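You operate a simulated robot arm through the tools that you are given. There is no shell and no other tool. Be economical: measure what you need, move in short steps, check, and stop when the job is done.

Carry out the task below with a simulated robot arm. There is one attempt and no reset: what you move stays moved.

TASK
Take the tissue box and leave it on the cream album. Then put one of the cedar blocks from the marble top on top of the blue felt block.
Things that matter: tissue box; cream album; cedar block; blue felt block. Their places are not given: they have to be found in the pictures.

It is judged by the outcome, as a careful person would: the job done as asked, and still so three seconds after it is handed in. It fails if anything else is knocked over, pushed out of place, dropped, spilled or broken.

THE ROBOT
A 6-joint arm with a two-finger parallel gripper, fixed in place. Base frame: the origin is at the foot of the arm, x ahead of it, y to its left, z up; the work surface is at about z = 950. Lengths are in mm, angles in degrees, forces in N, time in s.
With the tool pointing down near the work surface it reaches from about 220 to 660 mm from the base axis. Its first joint turns from -66.0 to 66.0 degrees. Payload 2.9 kg.
Tool frame: the origin (TCP) lies between the finger pads and is the grasp point; the fingertips stand 30 mm ahead of it; z points along the fingers, y is the line along which they close. The gripper opens to 110 mm. The fingers are 20 mm wide and 10 mm thick; the gripper's body (48 by 112 mm) begins 55 mm behind the TCP.
Orientation is that of the tool frame in the base frame, as [roll, pitch, yaw] about the fixed x, y, z axes, in that order (R = Rz(yaw) Ry(pitch) Rx(roll)). With the fingers straight down and closing along the base's y, the tool's x points along the base's -x, its y along +y and its z along -z.

THE INTERFACE
- The arm moves only by the tool nudge_tool. Its argument "steps" is a list of rows, each a list of 3 entries, a list of its own where there are three numbers: the turn, a rotation vector about the tool's x, y, z in degrees, then the shift along the tool's x, y, z in cm, then the opening in per cent of the stroke, from 0 (shut) to 100 (fully open). In form: [[[wx, wy, wz], [dx, dy, dz], gripper], ...]. A call has 1 to 10 rows; each row shifts and turns the commanded pose from where the row before left it, along the tool's axes as they then stand. A row lasts 0.2 s, in which the tool goes at most 50 mm and 8.6 degrees; a call with a longer step from one row to the next is refused whole, and so is a gripper value outside its range. A pose out of reach is approached as far as the arm can. The call stops where the force on the tool passes 40 N (or 10 N more than at its start, if that is more) or the arm is blocked; 0.2 s more then pass. The fingers move at their own pace (about 108 mm/s each) and stop on an object; they squeeze with about 30 N. The grip force told is the motor's: it shows also when the fingers shut on nothing. Time passes only in rows, and 0.2 s behind the last, so rows that do not move let the fingers close. It gives the time, the measured TCP pose, the force on the tool (base axes), the opening and the grip force at its end, in the units of the frame above (readings bear some noise).
- Cameras (640 x 400 px; columns grow to the right, rows downward): "scene" is fixed at [73.5, 423, 1406]; the picture's right is [-0.83, -0.56, 0.00], its down [-0.21, 0.30, -0.93] and it looks along [0.52, -0.77, -0.37] (base axes); focal length 370 px, centre (320, 200). "wrist" rides on the gripper at [-36, 0, -57] in the tool frame; the picture's right is [0.00, -1.00, 0.00], its down [0.97, 0.00, -0.24] and it looks along [0.24, 0.00, 0.97] (tool axes); focal length 218 px, centre (320, 200).
- camera(camera): a new picture of that camera. No time passes.
- probe_pixels(camera, pixels): for up to 12 pixels [column, row] of the newest picture of that camera ("zoom" is the newest enlarged one), the place [x, y, z] in the base frame of the surface seen there, good to about 2 mm. No time passes.
- zoom(camera, box): a new picture of the part [left, top, right, bottom] of that camera's present view, enlarged. No time passes.
- finish_job(): hands the job in; it is judged then, once.

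Work in short steps. Measure before you move; look again where a grasp or a placing could have gone wrong, and mend it. You have 80 turns and 46 pictures in all, the two below and enlarged ones among them. Open the gripper and draw the arm clear of the work before you hand the job in, unless the task says otherwise; then end with one line.

The tools are called after "Emit:" as name(argument=value, ...) on one line, values as JSON. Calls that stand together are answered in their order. nudge_tool: Moves the arm, as the interface text tells. Its arguments: {"type":"object","properties":{"steps":{"type":"array","items":{"type":"array"}}},"required":["steps"]} The other tools are called the same way: camera (camera) takes a picture; probe_pixels (camera, pixels) gives the place of the surface under pixels of a picture; zoom (camera, box) takes an enlarged picture of a part of a camera's view; finish_job () hands the job in.

At the start:

```text
time: 0.0
tcp_pos: [333.9, -203.5, 1188.4]
tcp_rot: [180.0, 0.0, 179.9]
ft_force: [-0.6, 0.1, 0.1]
width: 110.3
gripper_force: 0.1
```

scene: 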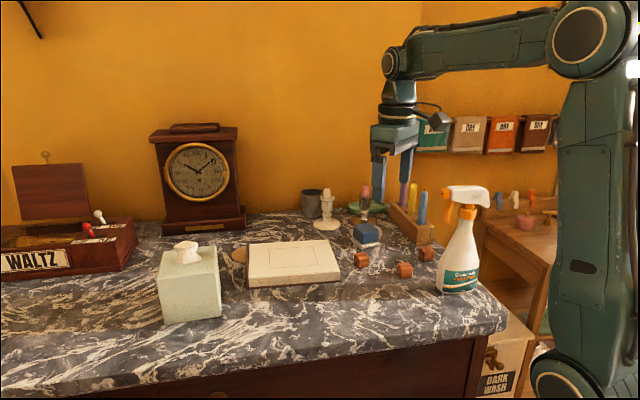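
wrist: 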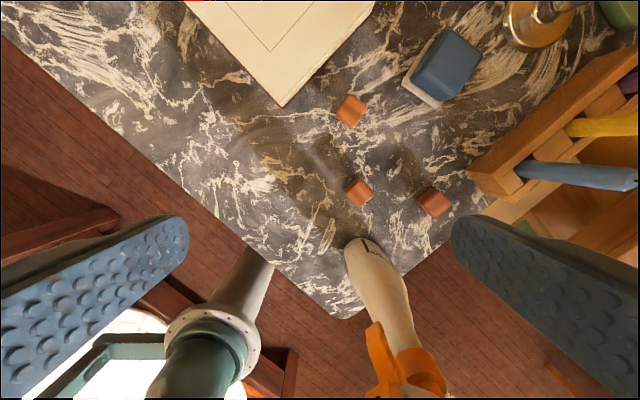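

The scene shows the tissue box near (190,285), the album near (293,262), the blue block near (366,235) and the cedar blocks at (361,260), (404,269) and (426,253). I'll probe these and zoom in.

Emit:
probe_pixels(camera="scene", pixels=[[158, 250], [218, 245], [163, 324], [221, 316], [200, 262], [187, 250], [249, 244], [329, 239], [340, 270], [250, 285], [293, 262], [186, 243]])

Emit:
probe_pixels(camera="wrist", pixels=[[351, 110], [359, 193], [434, 201], [350, 97], [447, 65], [453, 28], [480, 50], [414, 75], [441, 97], [282, 106], [375, 2], [408, 90]])

Emit:
zoom(camera="scene", box=[140, 180, 460, 340])

```text
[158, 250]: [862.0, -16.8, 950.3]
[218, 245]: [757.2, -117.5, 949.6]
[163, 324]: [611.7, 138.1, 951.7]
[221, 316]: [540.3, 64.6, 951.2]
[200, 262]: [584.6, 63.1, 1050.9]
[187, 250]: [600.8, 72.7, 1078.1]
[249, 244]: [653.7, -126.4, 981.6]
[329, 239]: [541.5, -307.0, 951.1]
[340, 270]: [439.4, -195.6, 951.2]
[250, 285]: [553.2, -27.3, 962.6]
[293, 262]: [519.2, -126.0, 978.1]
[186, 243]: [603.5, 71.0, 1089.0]
```

```text
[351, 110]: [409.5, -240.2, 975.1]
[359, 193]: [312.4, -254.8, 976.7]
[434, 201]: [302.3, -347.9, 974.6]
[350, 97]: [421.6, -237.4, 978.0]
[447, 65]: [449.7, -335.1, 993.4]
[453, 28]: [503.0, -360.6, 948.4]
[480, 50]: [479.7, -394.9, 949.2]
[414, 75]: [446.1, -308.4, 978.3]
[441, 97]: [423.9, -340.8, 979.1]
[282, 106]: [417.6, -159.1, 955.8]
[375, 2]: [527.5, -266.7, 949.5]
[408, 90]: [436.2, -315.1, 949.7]
```

```text
2.00 times, centred on (300, 260) of scene
```

zoom: 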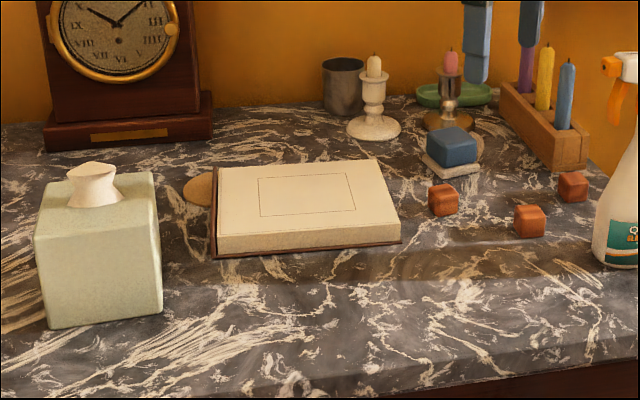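

Next I'll probe the box corners, album corners and blue block in the zoomed picture.

Emit:
probe_pixels(camera="zoom", pixels=[[38, 236], [148, 228], [151, 176], [66, 184], [50, 322], [160, 308], [100, 280], [152, 270], [157, 210], [45, 242], [142, 234], [135, 190]])

Emit:
probe_pixels(camera="zoom", pixels=[[222, 172], [374, 163], [395, 218], [224, 234], [219, 252], [398, 240], [214, 180], [308, 205], [435, 146], [472, 145], [454, 131], [455, 158]])

Emit:
probe_pixels(camera="zoom", pixels=[[428, 162], [455, 175], [478, 168], [443, 190], [435, 203], [452, 203], [530, 212], [522, 225], [540, 222], [573, 180], [200, 190], [95, 170]])

```text
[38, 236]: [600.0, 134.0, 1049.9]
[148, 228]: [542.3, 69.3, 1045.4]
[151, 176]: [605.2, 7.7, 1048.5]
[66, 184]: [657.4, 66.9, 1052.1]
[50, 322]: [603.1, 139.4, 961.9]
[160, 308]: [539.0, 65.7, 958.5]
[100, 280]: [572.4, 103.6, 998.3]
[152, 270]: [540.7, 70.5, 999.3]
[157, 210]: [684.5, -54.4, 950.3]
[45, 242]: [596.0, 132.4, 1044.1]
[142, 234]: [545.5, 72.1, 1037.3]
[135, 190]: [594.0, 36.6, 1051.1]
```

```text
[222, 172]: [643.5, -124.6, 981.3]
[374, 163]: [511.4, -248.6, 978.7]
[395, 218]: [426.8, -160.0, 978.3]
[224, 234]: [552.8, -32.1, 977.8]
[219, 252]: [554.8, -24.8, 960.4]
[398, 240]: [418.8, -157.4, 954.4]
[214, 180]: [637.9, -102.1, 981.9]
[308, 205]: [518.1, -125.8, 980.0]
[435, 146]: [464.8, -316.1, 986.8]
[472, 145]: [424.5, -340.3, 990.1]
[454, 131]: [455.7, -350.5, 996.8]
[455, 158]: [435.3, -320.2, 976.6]
```

```text
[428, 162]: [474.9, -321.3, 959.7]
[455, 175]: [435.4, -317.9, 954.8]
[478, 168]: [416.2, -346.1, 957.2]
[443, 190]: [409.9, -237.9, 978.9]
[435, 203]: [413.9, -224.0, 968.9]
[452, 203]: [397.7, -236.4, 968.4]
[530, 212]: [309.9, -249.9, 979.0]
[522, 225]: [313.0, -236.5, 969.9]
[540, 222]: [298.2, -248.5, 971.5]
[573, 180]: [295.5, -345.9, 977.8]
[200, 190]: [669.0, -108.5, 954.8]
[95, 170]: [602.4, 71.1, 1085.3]
```

The box is about 92 mm square, centred near (602,70), top z≈1050, tissue up to ~1090, turned about 46°. The album is centred near (534,-141), top at 979. I'll move above the box at the present height.

Emit:
nudge_tool(steps=[[[0, 0, 0], [-3.3, 3.4, 0], 100], [[0, 0, 0], [-3.3, 3.4, 0], 100], [[0, 0, 0], [-3.3, 3.4, 0], 100], [[0, 0, 0], [-3.3, 3.4, 0], 100], [[0, 0, 0], [-3.3, 3.4, 0], 100], [[0, 0, 0], [-3.3, 3.4, 0], 100], [[0, 0, 0], [-3.3, 3.4, 0], 100], [[0, 0, 0], [-3.3, 3.4, 0], 100], [[0, 0, 0], [0, 0, 0], 100]])

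Emit:
nudge_tool(steps=[[[0, 0, 7.3], [0, 0, 0], 100], [[0, 0, 7.3], [0, 0, 0], 100], [[0, 0, 7.3], [0, 0, 0], 100], [[0, 0, 7.3], [0, 0, 0], 100], [[0, 0, 7.3], [0, 0, 0], 100], [[0, 0, 7.3], [0, 0, 0], 100], [[0, 0, 0], [0, 0, 0], 100]])

Emit:
camera(camera="wrist")

Emit:
camera(camera="scene")

```text
time: 2.0
tcp_pos: [588.9, 59.7, 1187.6]
tcp_rot: [180.0, -0.1, 179.9]
ft_force: [-0.4, 0.3, -0.1]
width: 110.2
gripper_force: 0.0
out of reach, approached as far as the arm can: row 8
```

```text
time: 3.6
tcp_pos: [590.1, 60.3, 1188.7]
tcp_rot: [180.0, 0.1, 136.1]
ft_force: [-0.2, -0.6, 0.0]
width: 110.0
gripper_force: 0.2
```

```text
42 pictures are left
```

wrist: 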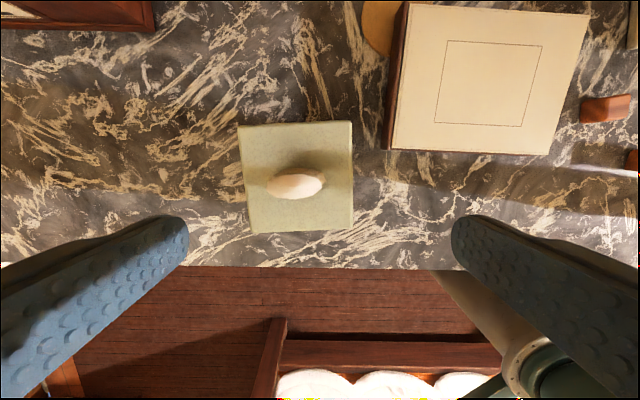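

```text
41 pictures are left
```

scene: 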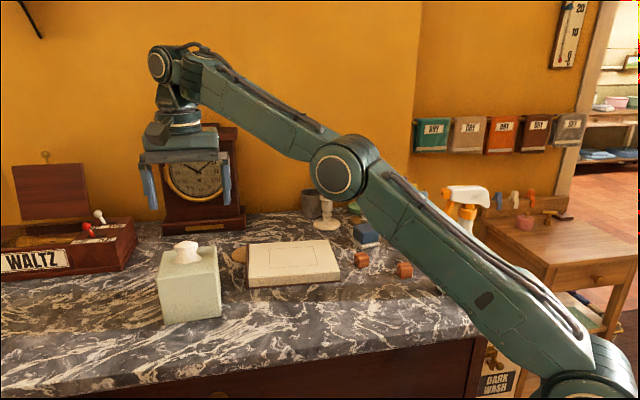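

I'll measure the box top corners from the wrist view.

Emit:
probe_pixels(camera="wrist", pixels=[[242, 129], [349, 125], [350, 206], [250, 207], [243, 160], [350, 160], [300, 124], [297, 182], [310, 178], [270, 205], [330, 204], [280, 190]])

Emit:
zoom(camera="wrist", box=[220, 100, 380, 240])

```text
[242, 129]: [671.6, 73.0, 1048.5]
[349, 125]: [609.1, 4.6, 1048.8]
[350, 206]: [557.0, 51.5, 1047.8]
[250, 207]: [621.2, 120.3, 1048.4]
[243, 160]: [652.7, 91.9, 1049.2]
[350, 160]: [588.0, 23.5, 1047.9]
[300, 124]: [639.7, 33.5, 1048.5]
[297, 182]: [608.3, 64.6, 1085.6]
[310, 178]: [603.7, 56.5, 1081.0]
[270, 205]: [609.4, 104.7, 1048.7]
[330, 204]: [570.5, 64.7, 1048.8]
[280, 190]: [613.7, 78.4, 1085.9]
```

```text
2.86 times, centred on (300, 170) of wrist
```

zoom: 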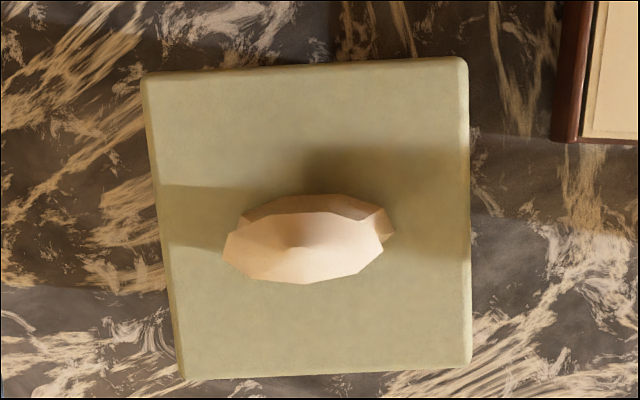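

Box: centre (606,70.5), edges along 47.6°, about 95 mm wide. I'll descend part way and fix the yaw, then read the pose before aligning.

Emit:
nudge_tool(steps=[[[0, 0, -1.5], [0, 0, 3], 100], [[0, 0, 0], [0, 0, 3], 100], [[0, 0, 0], [0, 0, 0], 100], [[0, 0, 0], [0, 0, 0], 100]])

```text
time: 4.6
tcp_pos: [588.8, 59.3, 1128.7]
tcp_rot: [179.9, 0.1, 137.8]
ft_force: [-0.3, 0.1, 0.2]
width: 110.0
gripper_force: 0.0
```

Now I align: base shift (17,11) is tool (-5, +20) mm.

Emit:
nudge_tool(steps=[[[0, 0, 0], [-0.52, 1.99, 0], 100], [[0, 0, 0], [0, 0, 0], 100], [[0, 0, 0], [0, 0, 0], 100]])

Emit:
camera(camera="wrist")

```text
time: 5.4
tcp_pos: [606.1, 72.8, 1127.8]
tcp_rot: [-180.0, 0.0, 137.7]
ft_force: [0.0, -0.2, -0.5]
width: 110.0
gripper_force: 0.1
```

```text
39 pictures are left
```

wrist: 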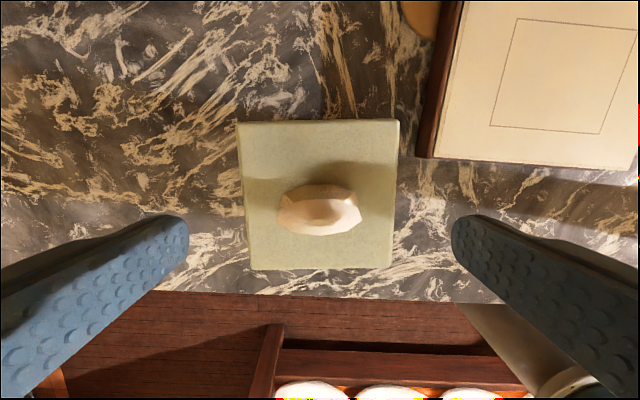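

The box spans columns 238–398, centred at 318. I'll descend 80 mm.

Emit:
nudge_tool(steps=[[[0, 0, 0], [0, 0, 2], 100], [[0, 0, 0], [0, 0, 2], 100], [[0, 0, 0], [0, 0, 1], 100], [[0, 0, 0], [0, 0, 1], 100], [[0, 0, 0], [0, 0, 1], 100], [[0, 0, 0], [0, 0, 1], 100], [[0, 0, 0], [0, 0, 0], 100]])

Emit:
camera(camera="wrist")

Emit:
camera(camera="scene")

```text
time: 7.0
tcp_pos: [606.9, 71.8, 1047.7]
tcp_rot: [179.9, 0.0, 137.7]
ft_force: [0.2, 0.0, -0.3]
width: 110.3
gripper_force: 0.1
```

```text
38 pictures are left
```

wrist: 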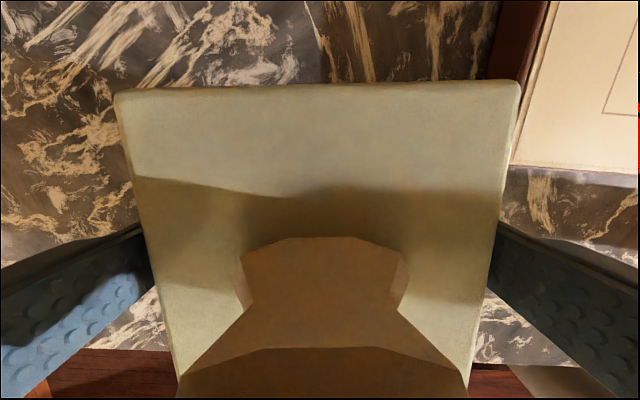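

```text
37 pictures are left
```

scene: 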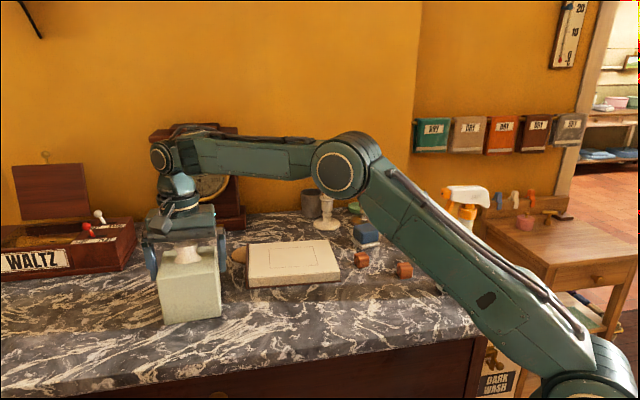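

Fingers straddle the box with clear gaps on both sides. I'll close and lift slightly.

Emit:
nudge_tool(steps=[[[0, 0, 0], [0, 0, 0], 0], [[0, 0, 0], [0, 0, 0], 0], [[0, 0, 0], [0, 0, 0], 0], [[0, 0, 0], [0, 0, -0.5], 0], [[0, 0, 0], [0, 0, -1], 0], [[0, 0, 0], [0, 0, 0], 0]])

```text
time: 8.4
tcp_pos: [607.7, 71.3, 1061.9]
tcp_rot: [180.0, 0.1, 137.7]
ft_force: [1.0, 0.2, -1.1]
width: 100.0
gripper_force: 30.0
```

Held (width 100, 30 N). I'll lift 45 mm and carry it over the album centre (534,-141).

Emit:
nudge_tool(steps=[[[0, 0, 0], [0, 0, -2], 0], [[0, 0, 0], [0, 0, -2.5], 0], [[0, 0, 0], [0, 0, 0], 0], [[0, 0, 0], [-1.26, -2.95, 0], 0], [[0, 0, 0], [-1.26, -2.95, 0], 0], [[0, 0, 0], [-1.26, -2.95, 0], 0], [[0, 0, 0], [-1.26, -2.95, 0], 0], [[0, 0, 0], [-1.26, -2.95, 0], 0], [[0, 0, 0], [-1.26, -2.95, 0], 0], [[0, 0, 0], [-1.26, -2.95, 0], 0]])

Emit:
camera(camera="scene")

Emit:
camera(camera="wrist")

```text
time: 10.6
tcp_pos: [535.0, -142.0, 1108.2]
tcp_rot: [-179.9, 0.0, 137.7]
ft_force: [0.6, 0.5, -1.8]
width: 99.6
gripper_force: 30.3
```

```text
36 pictures are left
```

scene: 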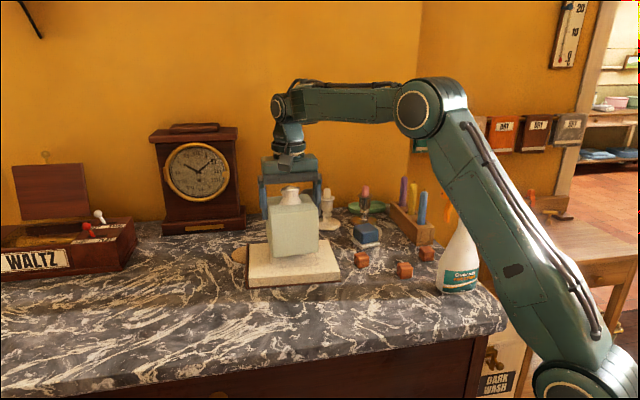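

```text
35 pictures are left
```

wrist: 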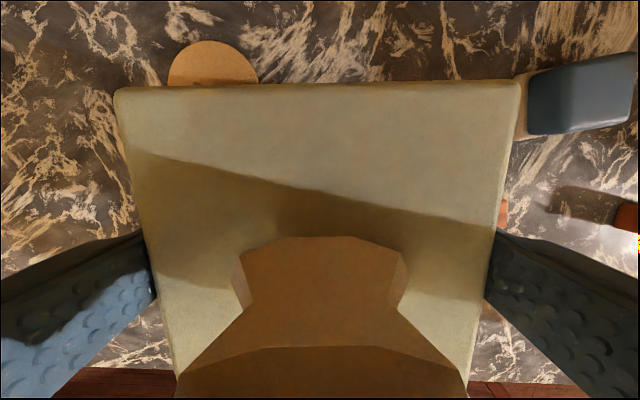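

It's centred over the album. Contact is expected at TCP z≈1076, so I'll lower slowly to there.

Emit:
nudge_tool(steps=[[[0, 0, 0], [0, 0, 1], 0], [[0, 0, 0], [0, 0, 1], 0], [[0, 0, 0], [0, 0, 0.5], 0], [[0, 0, 0], [0, 0, 0.3], 0], [[0, 0, 0], [0, 0, 0.2], 0], [[0, 0, 0], [0, 0, 0.1], 0], [[0, 0, 0], [0, 0, 0], 0]])

```text
time: 12.2
tcp_pos: [533.2, -141.2, 1077.3]
tcp_rot: [179.9, 0.1, 137.8]
ft_force: [-2.1, -0.4, 7.0]
width: 99.6
gripper_force: 30.5
```

Contact (7 N up). I'll release gently and look.

Emit:
nudge_tool(steps=[[[0, 0, 0], [0, 0, 0], 95], [[0, 0, 0], [0, 0, 0], 100], [[0, 0, 0], [0, 0, 0], 100]])

Emit:
camera(camera="scene")

Emit:
camera(camera="wrist")

```text
time: 13.0
tcp_pos: [534.2, -140.0, 1077.8]
tcp_rot: [180.0, 0.1, 137.6]
ft_force: [0.1, 0.4, 0.1]
width: 110.1
gripper_force: 0.2
```

```text
34 pictures are left
```

scene: 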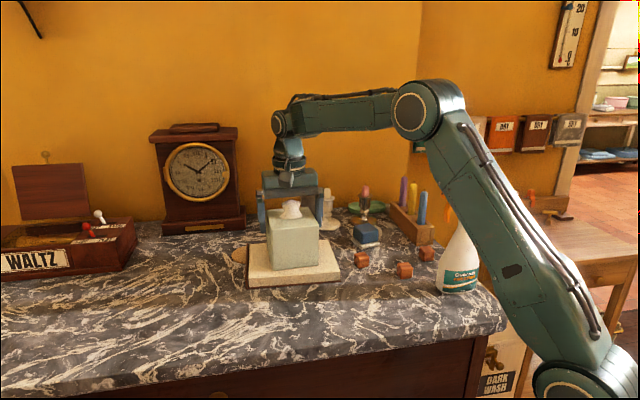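

```text
33 pictures are left
```

wrist: 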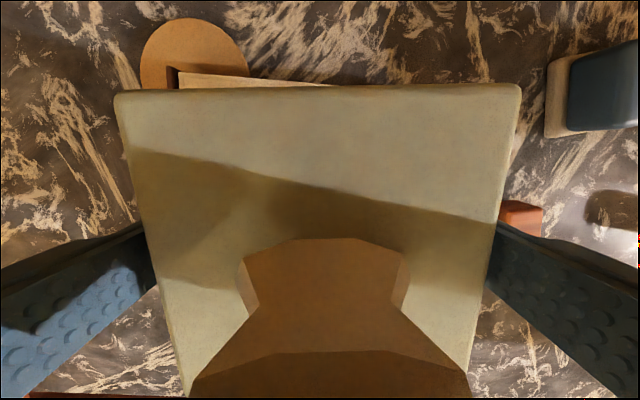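

Released; the box stands on the album. I'll rise straight up, then move toward the blocks.

Emit:
nudge_tool(steps=[[[0, 0, 0], [0, 0, -1.5], 100], [[0, 0, 0], [0, 0, -2], 100], [[0, 0, 0], [0, 0, -3], 100], [[0, 0, 0], [0, 0, -3], 100], [[0, 0, 0], [0, 0, 0], 100]])

```text
time: 14.2
tcp_pos: [531.7, -140.6, 1173.9]
tcp_rot: [-180.0, 0.1, 137.7]
ft_force: [0.0, 0.1, 0.3]
width: 109.8
gripper_force: 0.1
```

Emit:
nudge_tool(steps=[[[0, 0, 0], [0.35, -3.54, 0], 100], [[0, 0, 0], [0.35, -3.54, 0], 100], [[0, 0, 0], [0.35, -3.54, 0], 100], [[0, 0, 0], [0.35, -3.54, 0], 100], [[0, 0, 0], [0.35, -3.54, 0], 100], [[0, 0, 0], [0, 0, 0], 100]])

Emit:
camera(camera="wrist")

Emit:
camera(camera="scene")

```text
time: 15.6
tcp_pos: [401.6, -260.2, 1173.7]
tcp_rot: [180.0, 0.0, 137.7]
ft_force: [0.5, -0.2, 0.3]
width: 110.2
gripper_force: 0.0
```

```text
32 pictures are left
```

wrist: 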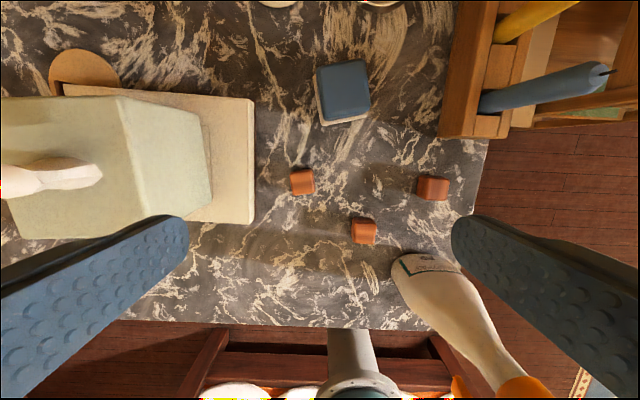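

```text
31 pictures are left
```

scene: 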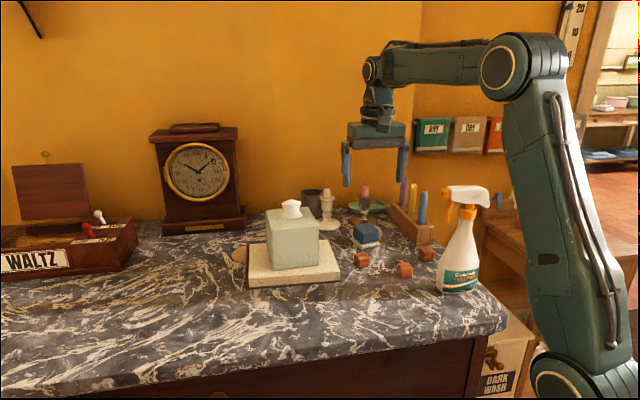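

The box stands well on the album. I'll zoom on block A (303,182) and the blue felt block (343,92).

Emit:
zoom(camera="wrist", box=[270, 50, 460, 250])

Emit:
probe_pixels(camera="wrist", pixels=[[291, 171], [312, 168], [315, 187], [294, 189], [303, 177], [318, 67], [365, 62], [370, 104], [323, 112], [344, 88], [330, 121], [322, 120]])

```text
2.00 times, centred on (365, 150) of wrist
```

zoom: 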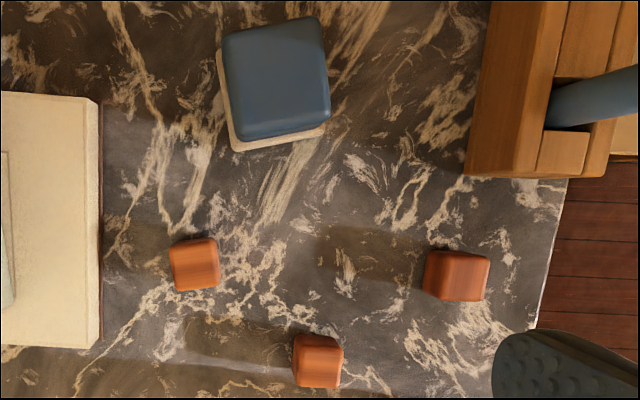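

```text
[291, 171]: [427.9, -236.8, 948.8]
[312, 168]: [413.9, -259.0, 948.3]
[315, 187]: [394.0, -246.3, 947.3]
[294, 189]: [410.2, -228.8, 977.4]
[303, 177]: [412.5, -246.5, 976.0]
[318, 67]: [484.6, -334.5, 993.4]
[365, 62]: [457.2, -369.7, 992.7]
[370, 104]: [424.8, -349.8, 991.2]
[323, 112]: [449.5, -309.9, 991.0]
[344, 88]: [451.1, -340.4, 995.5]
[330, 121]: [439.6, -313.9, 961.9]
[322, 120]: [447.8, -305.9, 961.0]
```

Emit:
probe_pixels(camera="zoom", pixels=[[174, 248], [212, 242], [216, 266], [180, 272], [193, 245], [173, 262], [216, 255], [195, 258], [180, 286], [215, 280], [198, 284], [190, 270]])

Emit:
probe_pixels(camera="zoom", pixels=[[226, 42], [312, 22], [324, 105], [242, 130], [275, 75], [229, 85], [318, 60], [270, 30], [282, 120], [330, 100], [240, 138], [238, 148]])

```text
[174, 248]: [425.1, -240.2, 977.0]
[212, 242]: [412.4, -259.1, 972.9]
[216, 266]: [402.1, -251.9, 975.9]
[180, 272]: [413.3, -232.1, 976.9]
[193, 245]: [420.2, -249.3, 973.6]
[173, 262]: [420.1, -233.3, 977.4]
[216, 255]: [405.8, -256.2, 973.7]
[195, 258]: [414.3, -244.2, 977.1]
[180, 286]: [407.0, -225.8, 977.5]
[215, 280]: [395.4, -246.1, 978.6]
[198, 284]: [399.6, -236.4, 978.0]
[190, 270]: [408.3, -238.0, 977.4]
```

```text
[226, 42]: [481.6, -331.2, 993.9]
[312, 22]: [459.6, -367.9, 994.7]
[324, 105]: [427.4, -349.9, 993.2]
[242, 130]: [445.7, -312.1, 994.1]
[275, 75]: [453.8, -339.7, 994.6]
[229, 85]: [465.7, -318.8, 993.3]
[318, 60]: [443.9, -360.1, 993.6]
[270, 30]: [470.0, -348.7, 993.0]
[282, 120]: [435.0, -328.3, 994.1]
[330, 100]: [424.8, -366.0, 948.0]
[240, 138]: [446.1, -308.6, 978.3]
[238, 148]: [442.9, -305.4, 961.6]
```

Block A: centre ≈(410,-243), top 978, edges at ≈56°. The blue block's centre is ≈(453,-340), top 994. I'll align over A, partly close the gripper and descend part way.

Emit:
nudge_tool(steps=[[[0, 0, 0], [0.54, 1.84, 0], 60], [[0, 0, -8.3], [0, 0, 0], 60], [[0, 0, 0], [0, 0, 4], 60], [[0, 0, 0], [0, 0, 4], 60], [[0, 0, 0], [0, 0, 4], 60], [[0, 0, 0], [0, 0, 0], 60]])

Emit:
camera(camera="wrist")

```text
time: 17.0
tcp_pos: [410.0, -241.4, 1051.7]
tcp_rot: [-180.0, 0.0, 146.0]
ft_force: [0.2, 0.6, -0.6]
width: 66.2
gripper_force: 0.2
```

```text
29 pictures are left
```

wrist: 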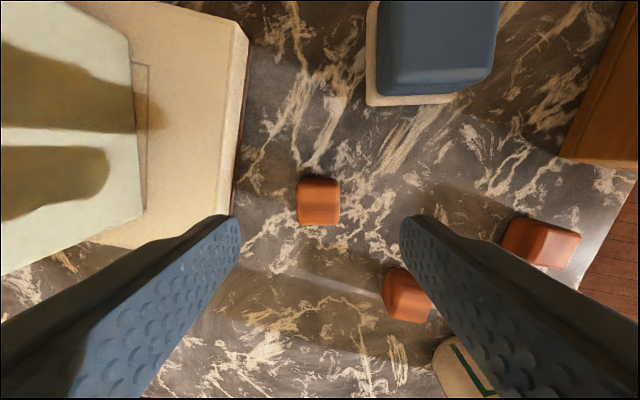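

The block is centred at column 319 and aligned. I'll verify its top position along the tool x.

Emit:
probe_pixels(camera="wrist", pixels=[[301, 182], [337, 183], [301, 218], [337, 218], [319, 200], [319, 222], [319, 180]])

```text
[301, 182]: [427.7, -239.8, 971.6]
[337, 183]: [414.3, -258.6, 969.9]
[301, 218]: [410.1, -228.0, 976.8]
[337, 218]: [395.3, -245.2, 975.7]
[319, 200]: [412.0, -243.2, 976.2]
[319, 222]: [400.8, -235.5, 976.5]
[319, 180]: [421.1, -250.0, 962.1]
```

Aligned within 2 mm. Descending to z≈985 and closing.

Emit:
nudge_tool(steps=[[[0, 0, 0], [-0.1, 0, 2], 60], [[0, 0, 0], [0, 0, 2], 60], [[0, 0, 0], [0, 0, 1.5], 60], [[0, 0, 0], [0, 0, 1.1], 60], [[0, 0, 0], [0, 0, 0], 60], [[0, 0, 0], [0, 0, 0], 0], [[0, 0, 0], [0, 0, 0], 0], [[0, 0, 0], [0, 0, 0], 0]])

```text
time: 18.8
tcp_pos: [410.1, -243.1, 986.4]
tcp_rot: [-180.0, 0.0, 146.0]
ft_force: [-0.1, 1.3, 0.1]
width: 26.1
gripper_force: 30.3
```

Gripped (26 mm). Lift 70 mm and move over the blue block, turning 5° to match it.

Emit:
nudge_tool(steps=[[[0, 0, 0], [0, 0, -1], 0], [[0, 0, 0], [0, 0, -3], 0], [[0, 0, 0], [0, 0, -3], 0], [[0, 0, 0], [-2.25, -1.41, 0], 0], [[0, 0, 0], [-2.25, -1.41, 0], 0], [[0, 0, 0], [-2.25, -1.41, 0], 0], [[0, 0, 0], [-2.24, -1.41, 0], 0], [[0, 0, -5], [0, 0, 0], 0], [[0, 0, 0], [0, 0, 0], 0]])

Emit:
camera(camera="wrist")

Emit:
camera(camera="scene")

```text
time: 20.8
tcp_pos: [454.0, -339.4, 1055.6]
tcp_rot: [180.0, 0.0, 151.1]
ft_force: [-0.7, -0.7, -0.6]
width: 26.1
gripper_force: 30.2
```

```text
28 pictures are left
```

wrist: 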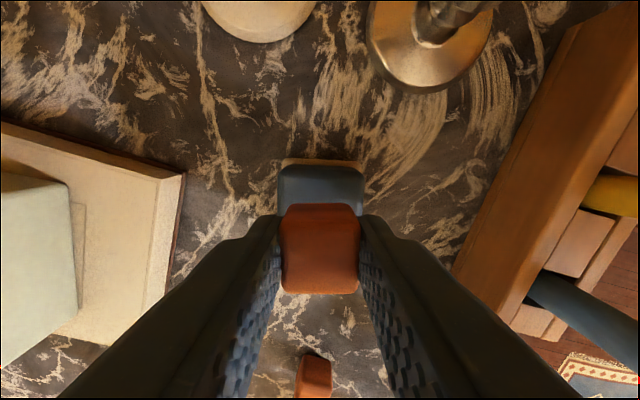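

```text
27 pictures are left
```

scene: 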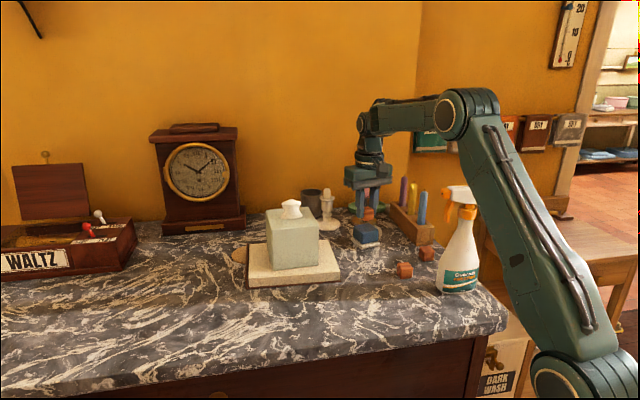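

Aligned. Before lowering, I check heights of the nearby candles versus the gripper body (bottom at ~1086).

Emit:
probe_pixels(camera="scene", pixels=[[366, 189], [404, 180], [413, 186], [423, 194], [328, 191], [411, 230], [360, 210]])

Emit:
zoom(camera="scene", box=[310, 140, 450, 270])

Emit:
probe_pixels(camera="wrist", pixels=[[435, 30], [450, 8], [610, 195], [560, 300], [425, 88], [284, 172], [358, 172]])

```text
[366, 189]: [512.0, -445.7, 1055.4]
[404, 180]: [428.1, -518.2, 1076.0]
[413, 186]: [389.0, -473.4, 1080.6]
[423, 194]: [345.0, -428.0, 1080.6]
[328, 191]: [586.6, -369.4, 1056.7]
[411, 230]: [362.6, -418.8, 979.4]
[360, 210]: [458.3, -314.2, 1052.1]
```

```text
3.08 times, centred on (380, 205) of scene
```

zoom: 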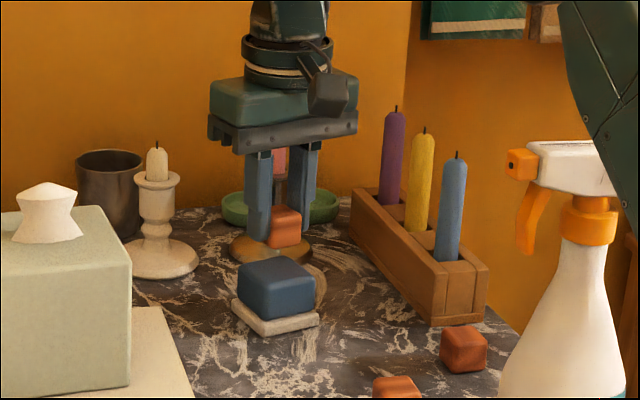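

```text
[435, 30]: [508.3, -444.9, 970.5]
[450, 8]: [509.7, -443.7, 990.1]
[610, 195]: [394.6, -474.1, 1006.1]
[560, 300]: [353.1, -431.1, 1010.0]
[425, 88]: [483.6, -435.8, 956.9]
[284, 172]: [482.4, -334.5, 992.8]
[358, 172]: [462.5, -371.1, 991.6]
```

All candles are over 100 mm away, clear. I lower to TCP z≈1031.

Emit:
nudge_tool(steps=[[[0, 0, 0], [0, 0, 1], 0], [[0, 0, 0], [0, 0, 0.7], 0], [[0, 0, 0], [0, 0, 0.3], 0], [[0, 0, 0], [0, 0, 0.2], 0], [[0, 0, 0], [0, 0, 0.1], 0], [[0, 0, 0], [0, 0, 0], 0]])

```text
time: 22.2
tcp_pos: [454.3, -339.5, 1033.4]
tcp_rot: [180.0, 0.0, 151.0]
ft_force: [0.5, 0.8, 0.3]
width: 26.0
gripper_force: 30.1
```

No contact yet; I go on in 1 mm steps.

Emit:
nudge_tool(steps=[[[0, 0, 0], [0, 0, 0.1], 0], [[0, 0, 0], [0, 0, 0.1], 0], [[0, 0, 0], [0, 0, 0], 0]])

```text
time: 23.0
tcp_pos: [453.9, -341.0, 1031.2]
tcp_rot: [179.9, 0.1, 151.0]
ft_force: [0.3, 0.1, 6.2]
width: 26.1
gripper_force: 30.2
```

Contact (6 N). I open gently and look.

Emit:
nudge_tool(steps=[[[0, 0, 0], [0, 0, 0], 35], [[0, 0, 0], [0, 0, 0], 55], [[0, 0, 0], [0, 0, 0], 55], [[0, 0, 0], [0, 0, -1], 55], [[0, 0, 0], [0, 0, -3], 55], [[0, 0, 0], [0, 0, -4], 55], [[0, 0, 0], [0, 0, -4], 55], [[0, 0, 0], [0, 0, -3], 55], [[0, 0, 0], [0, 0, 0], 55]])

Emit:
camera(camera="scene")

Emit:
camera(camera="wrist")

Emit:
zoom(camera="scene", box=[220, 160, 450, 300])

```text
time: 25.0
tcp_pos: [454.3, -340.1, 1181.9]
tcp_rot: [-180.0, -0.1, 151.0]
ft_force: [-0.3, -0.1, 0.6]
width: 60.5
gripper_force: 0.0
```

```text
25 pictures are left
```

scene: 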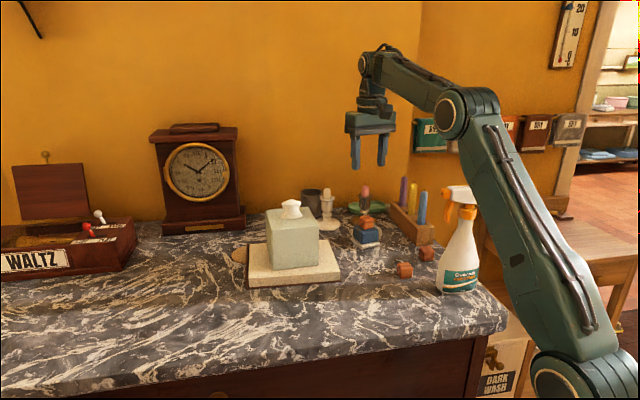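

```text
24 pictures are left
```

wrist: 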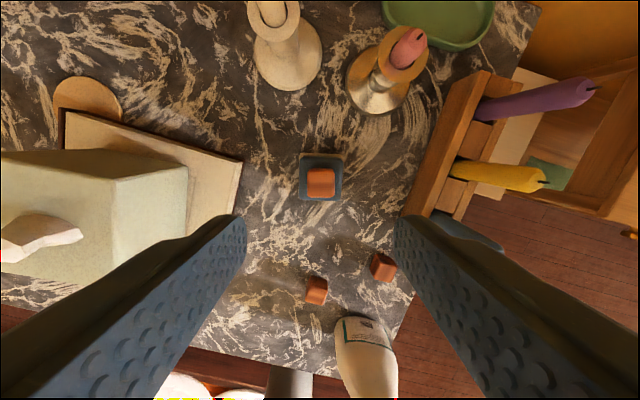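

```text
2.78 times, centred on (335, 230) of scene
```

zoom: 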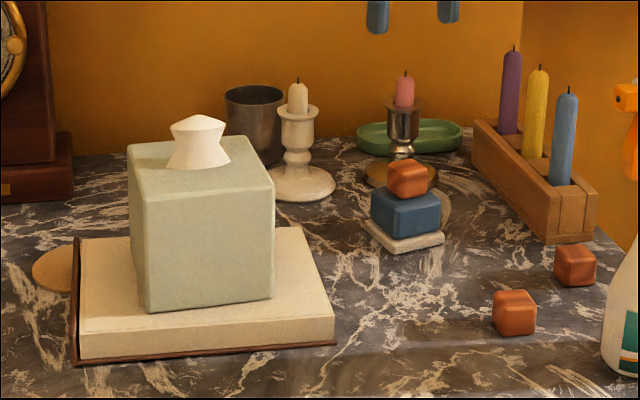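

Both placements are stable, the arm is clear and nothing else has moved.

Emit:
finish_job()

```text
The job is handed in.
```

The tissue box is on the cream album and one cedar block from the marble top is on the blue felt block. The last pictures showed both standing steady, nothing else disturbed, and the arm clear with its gripper open.
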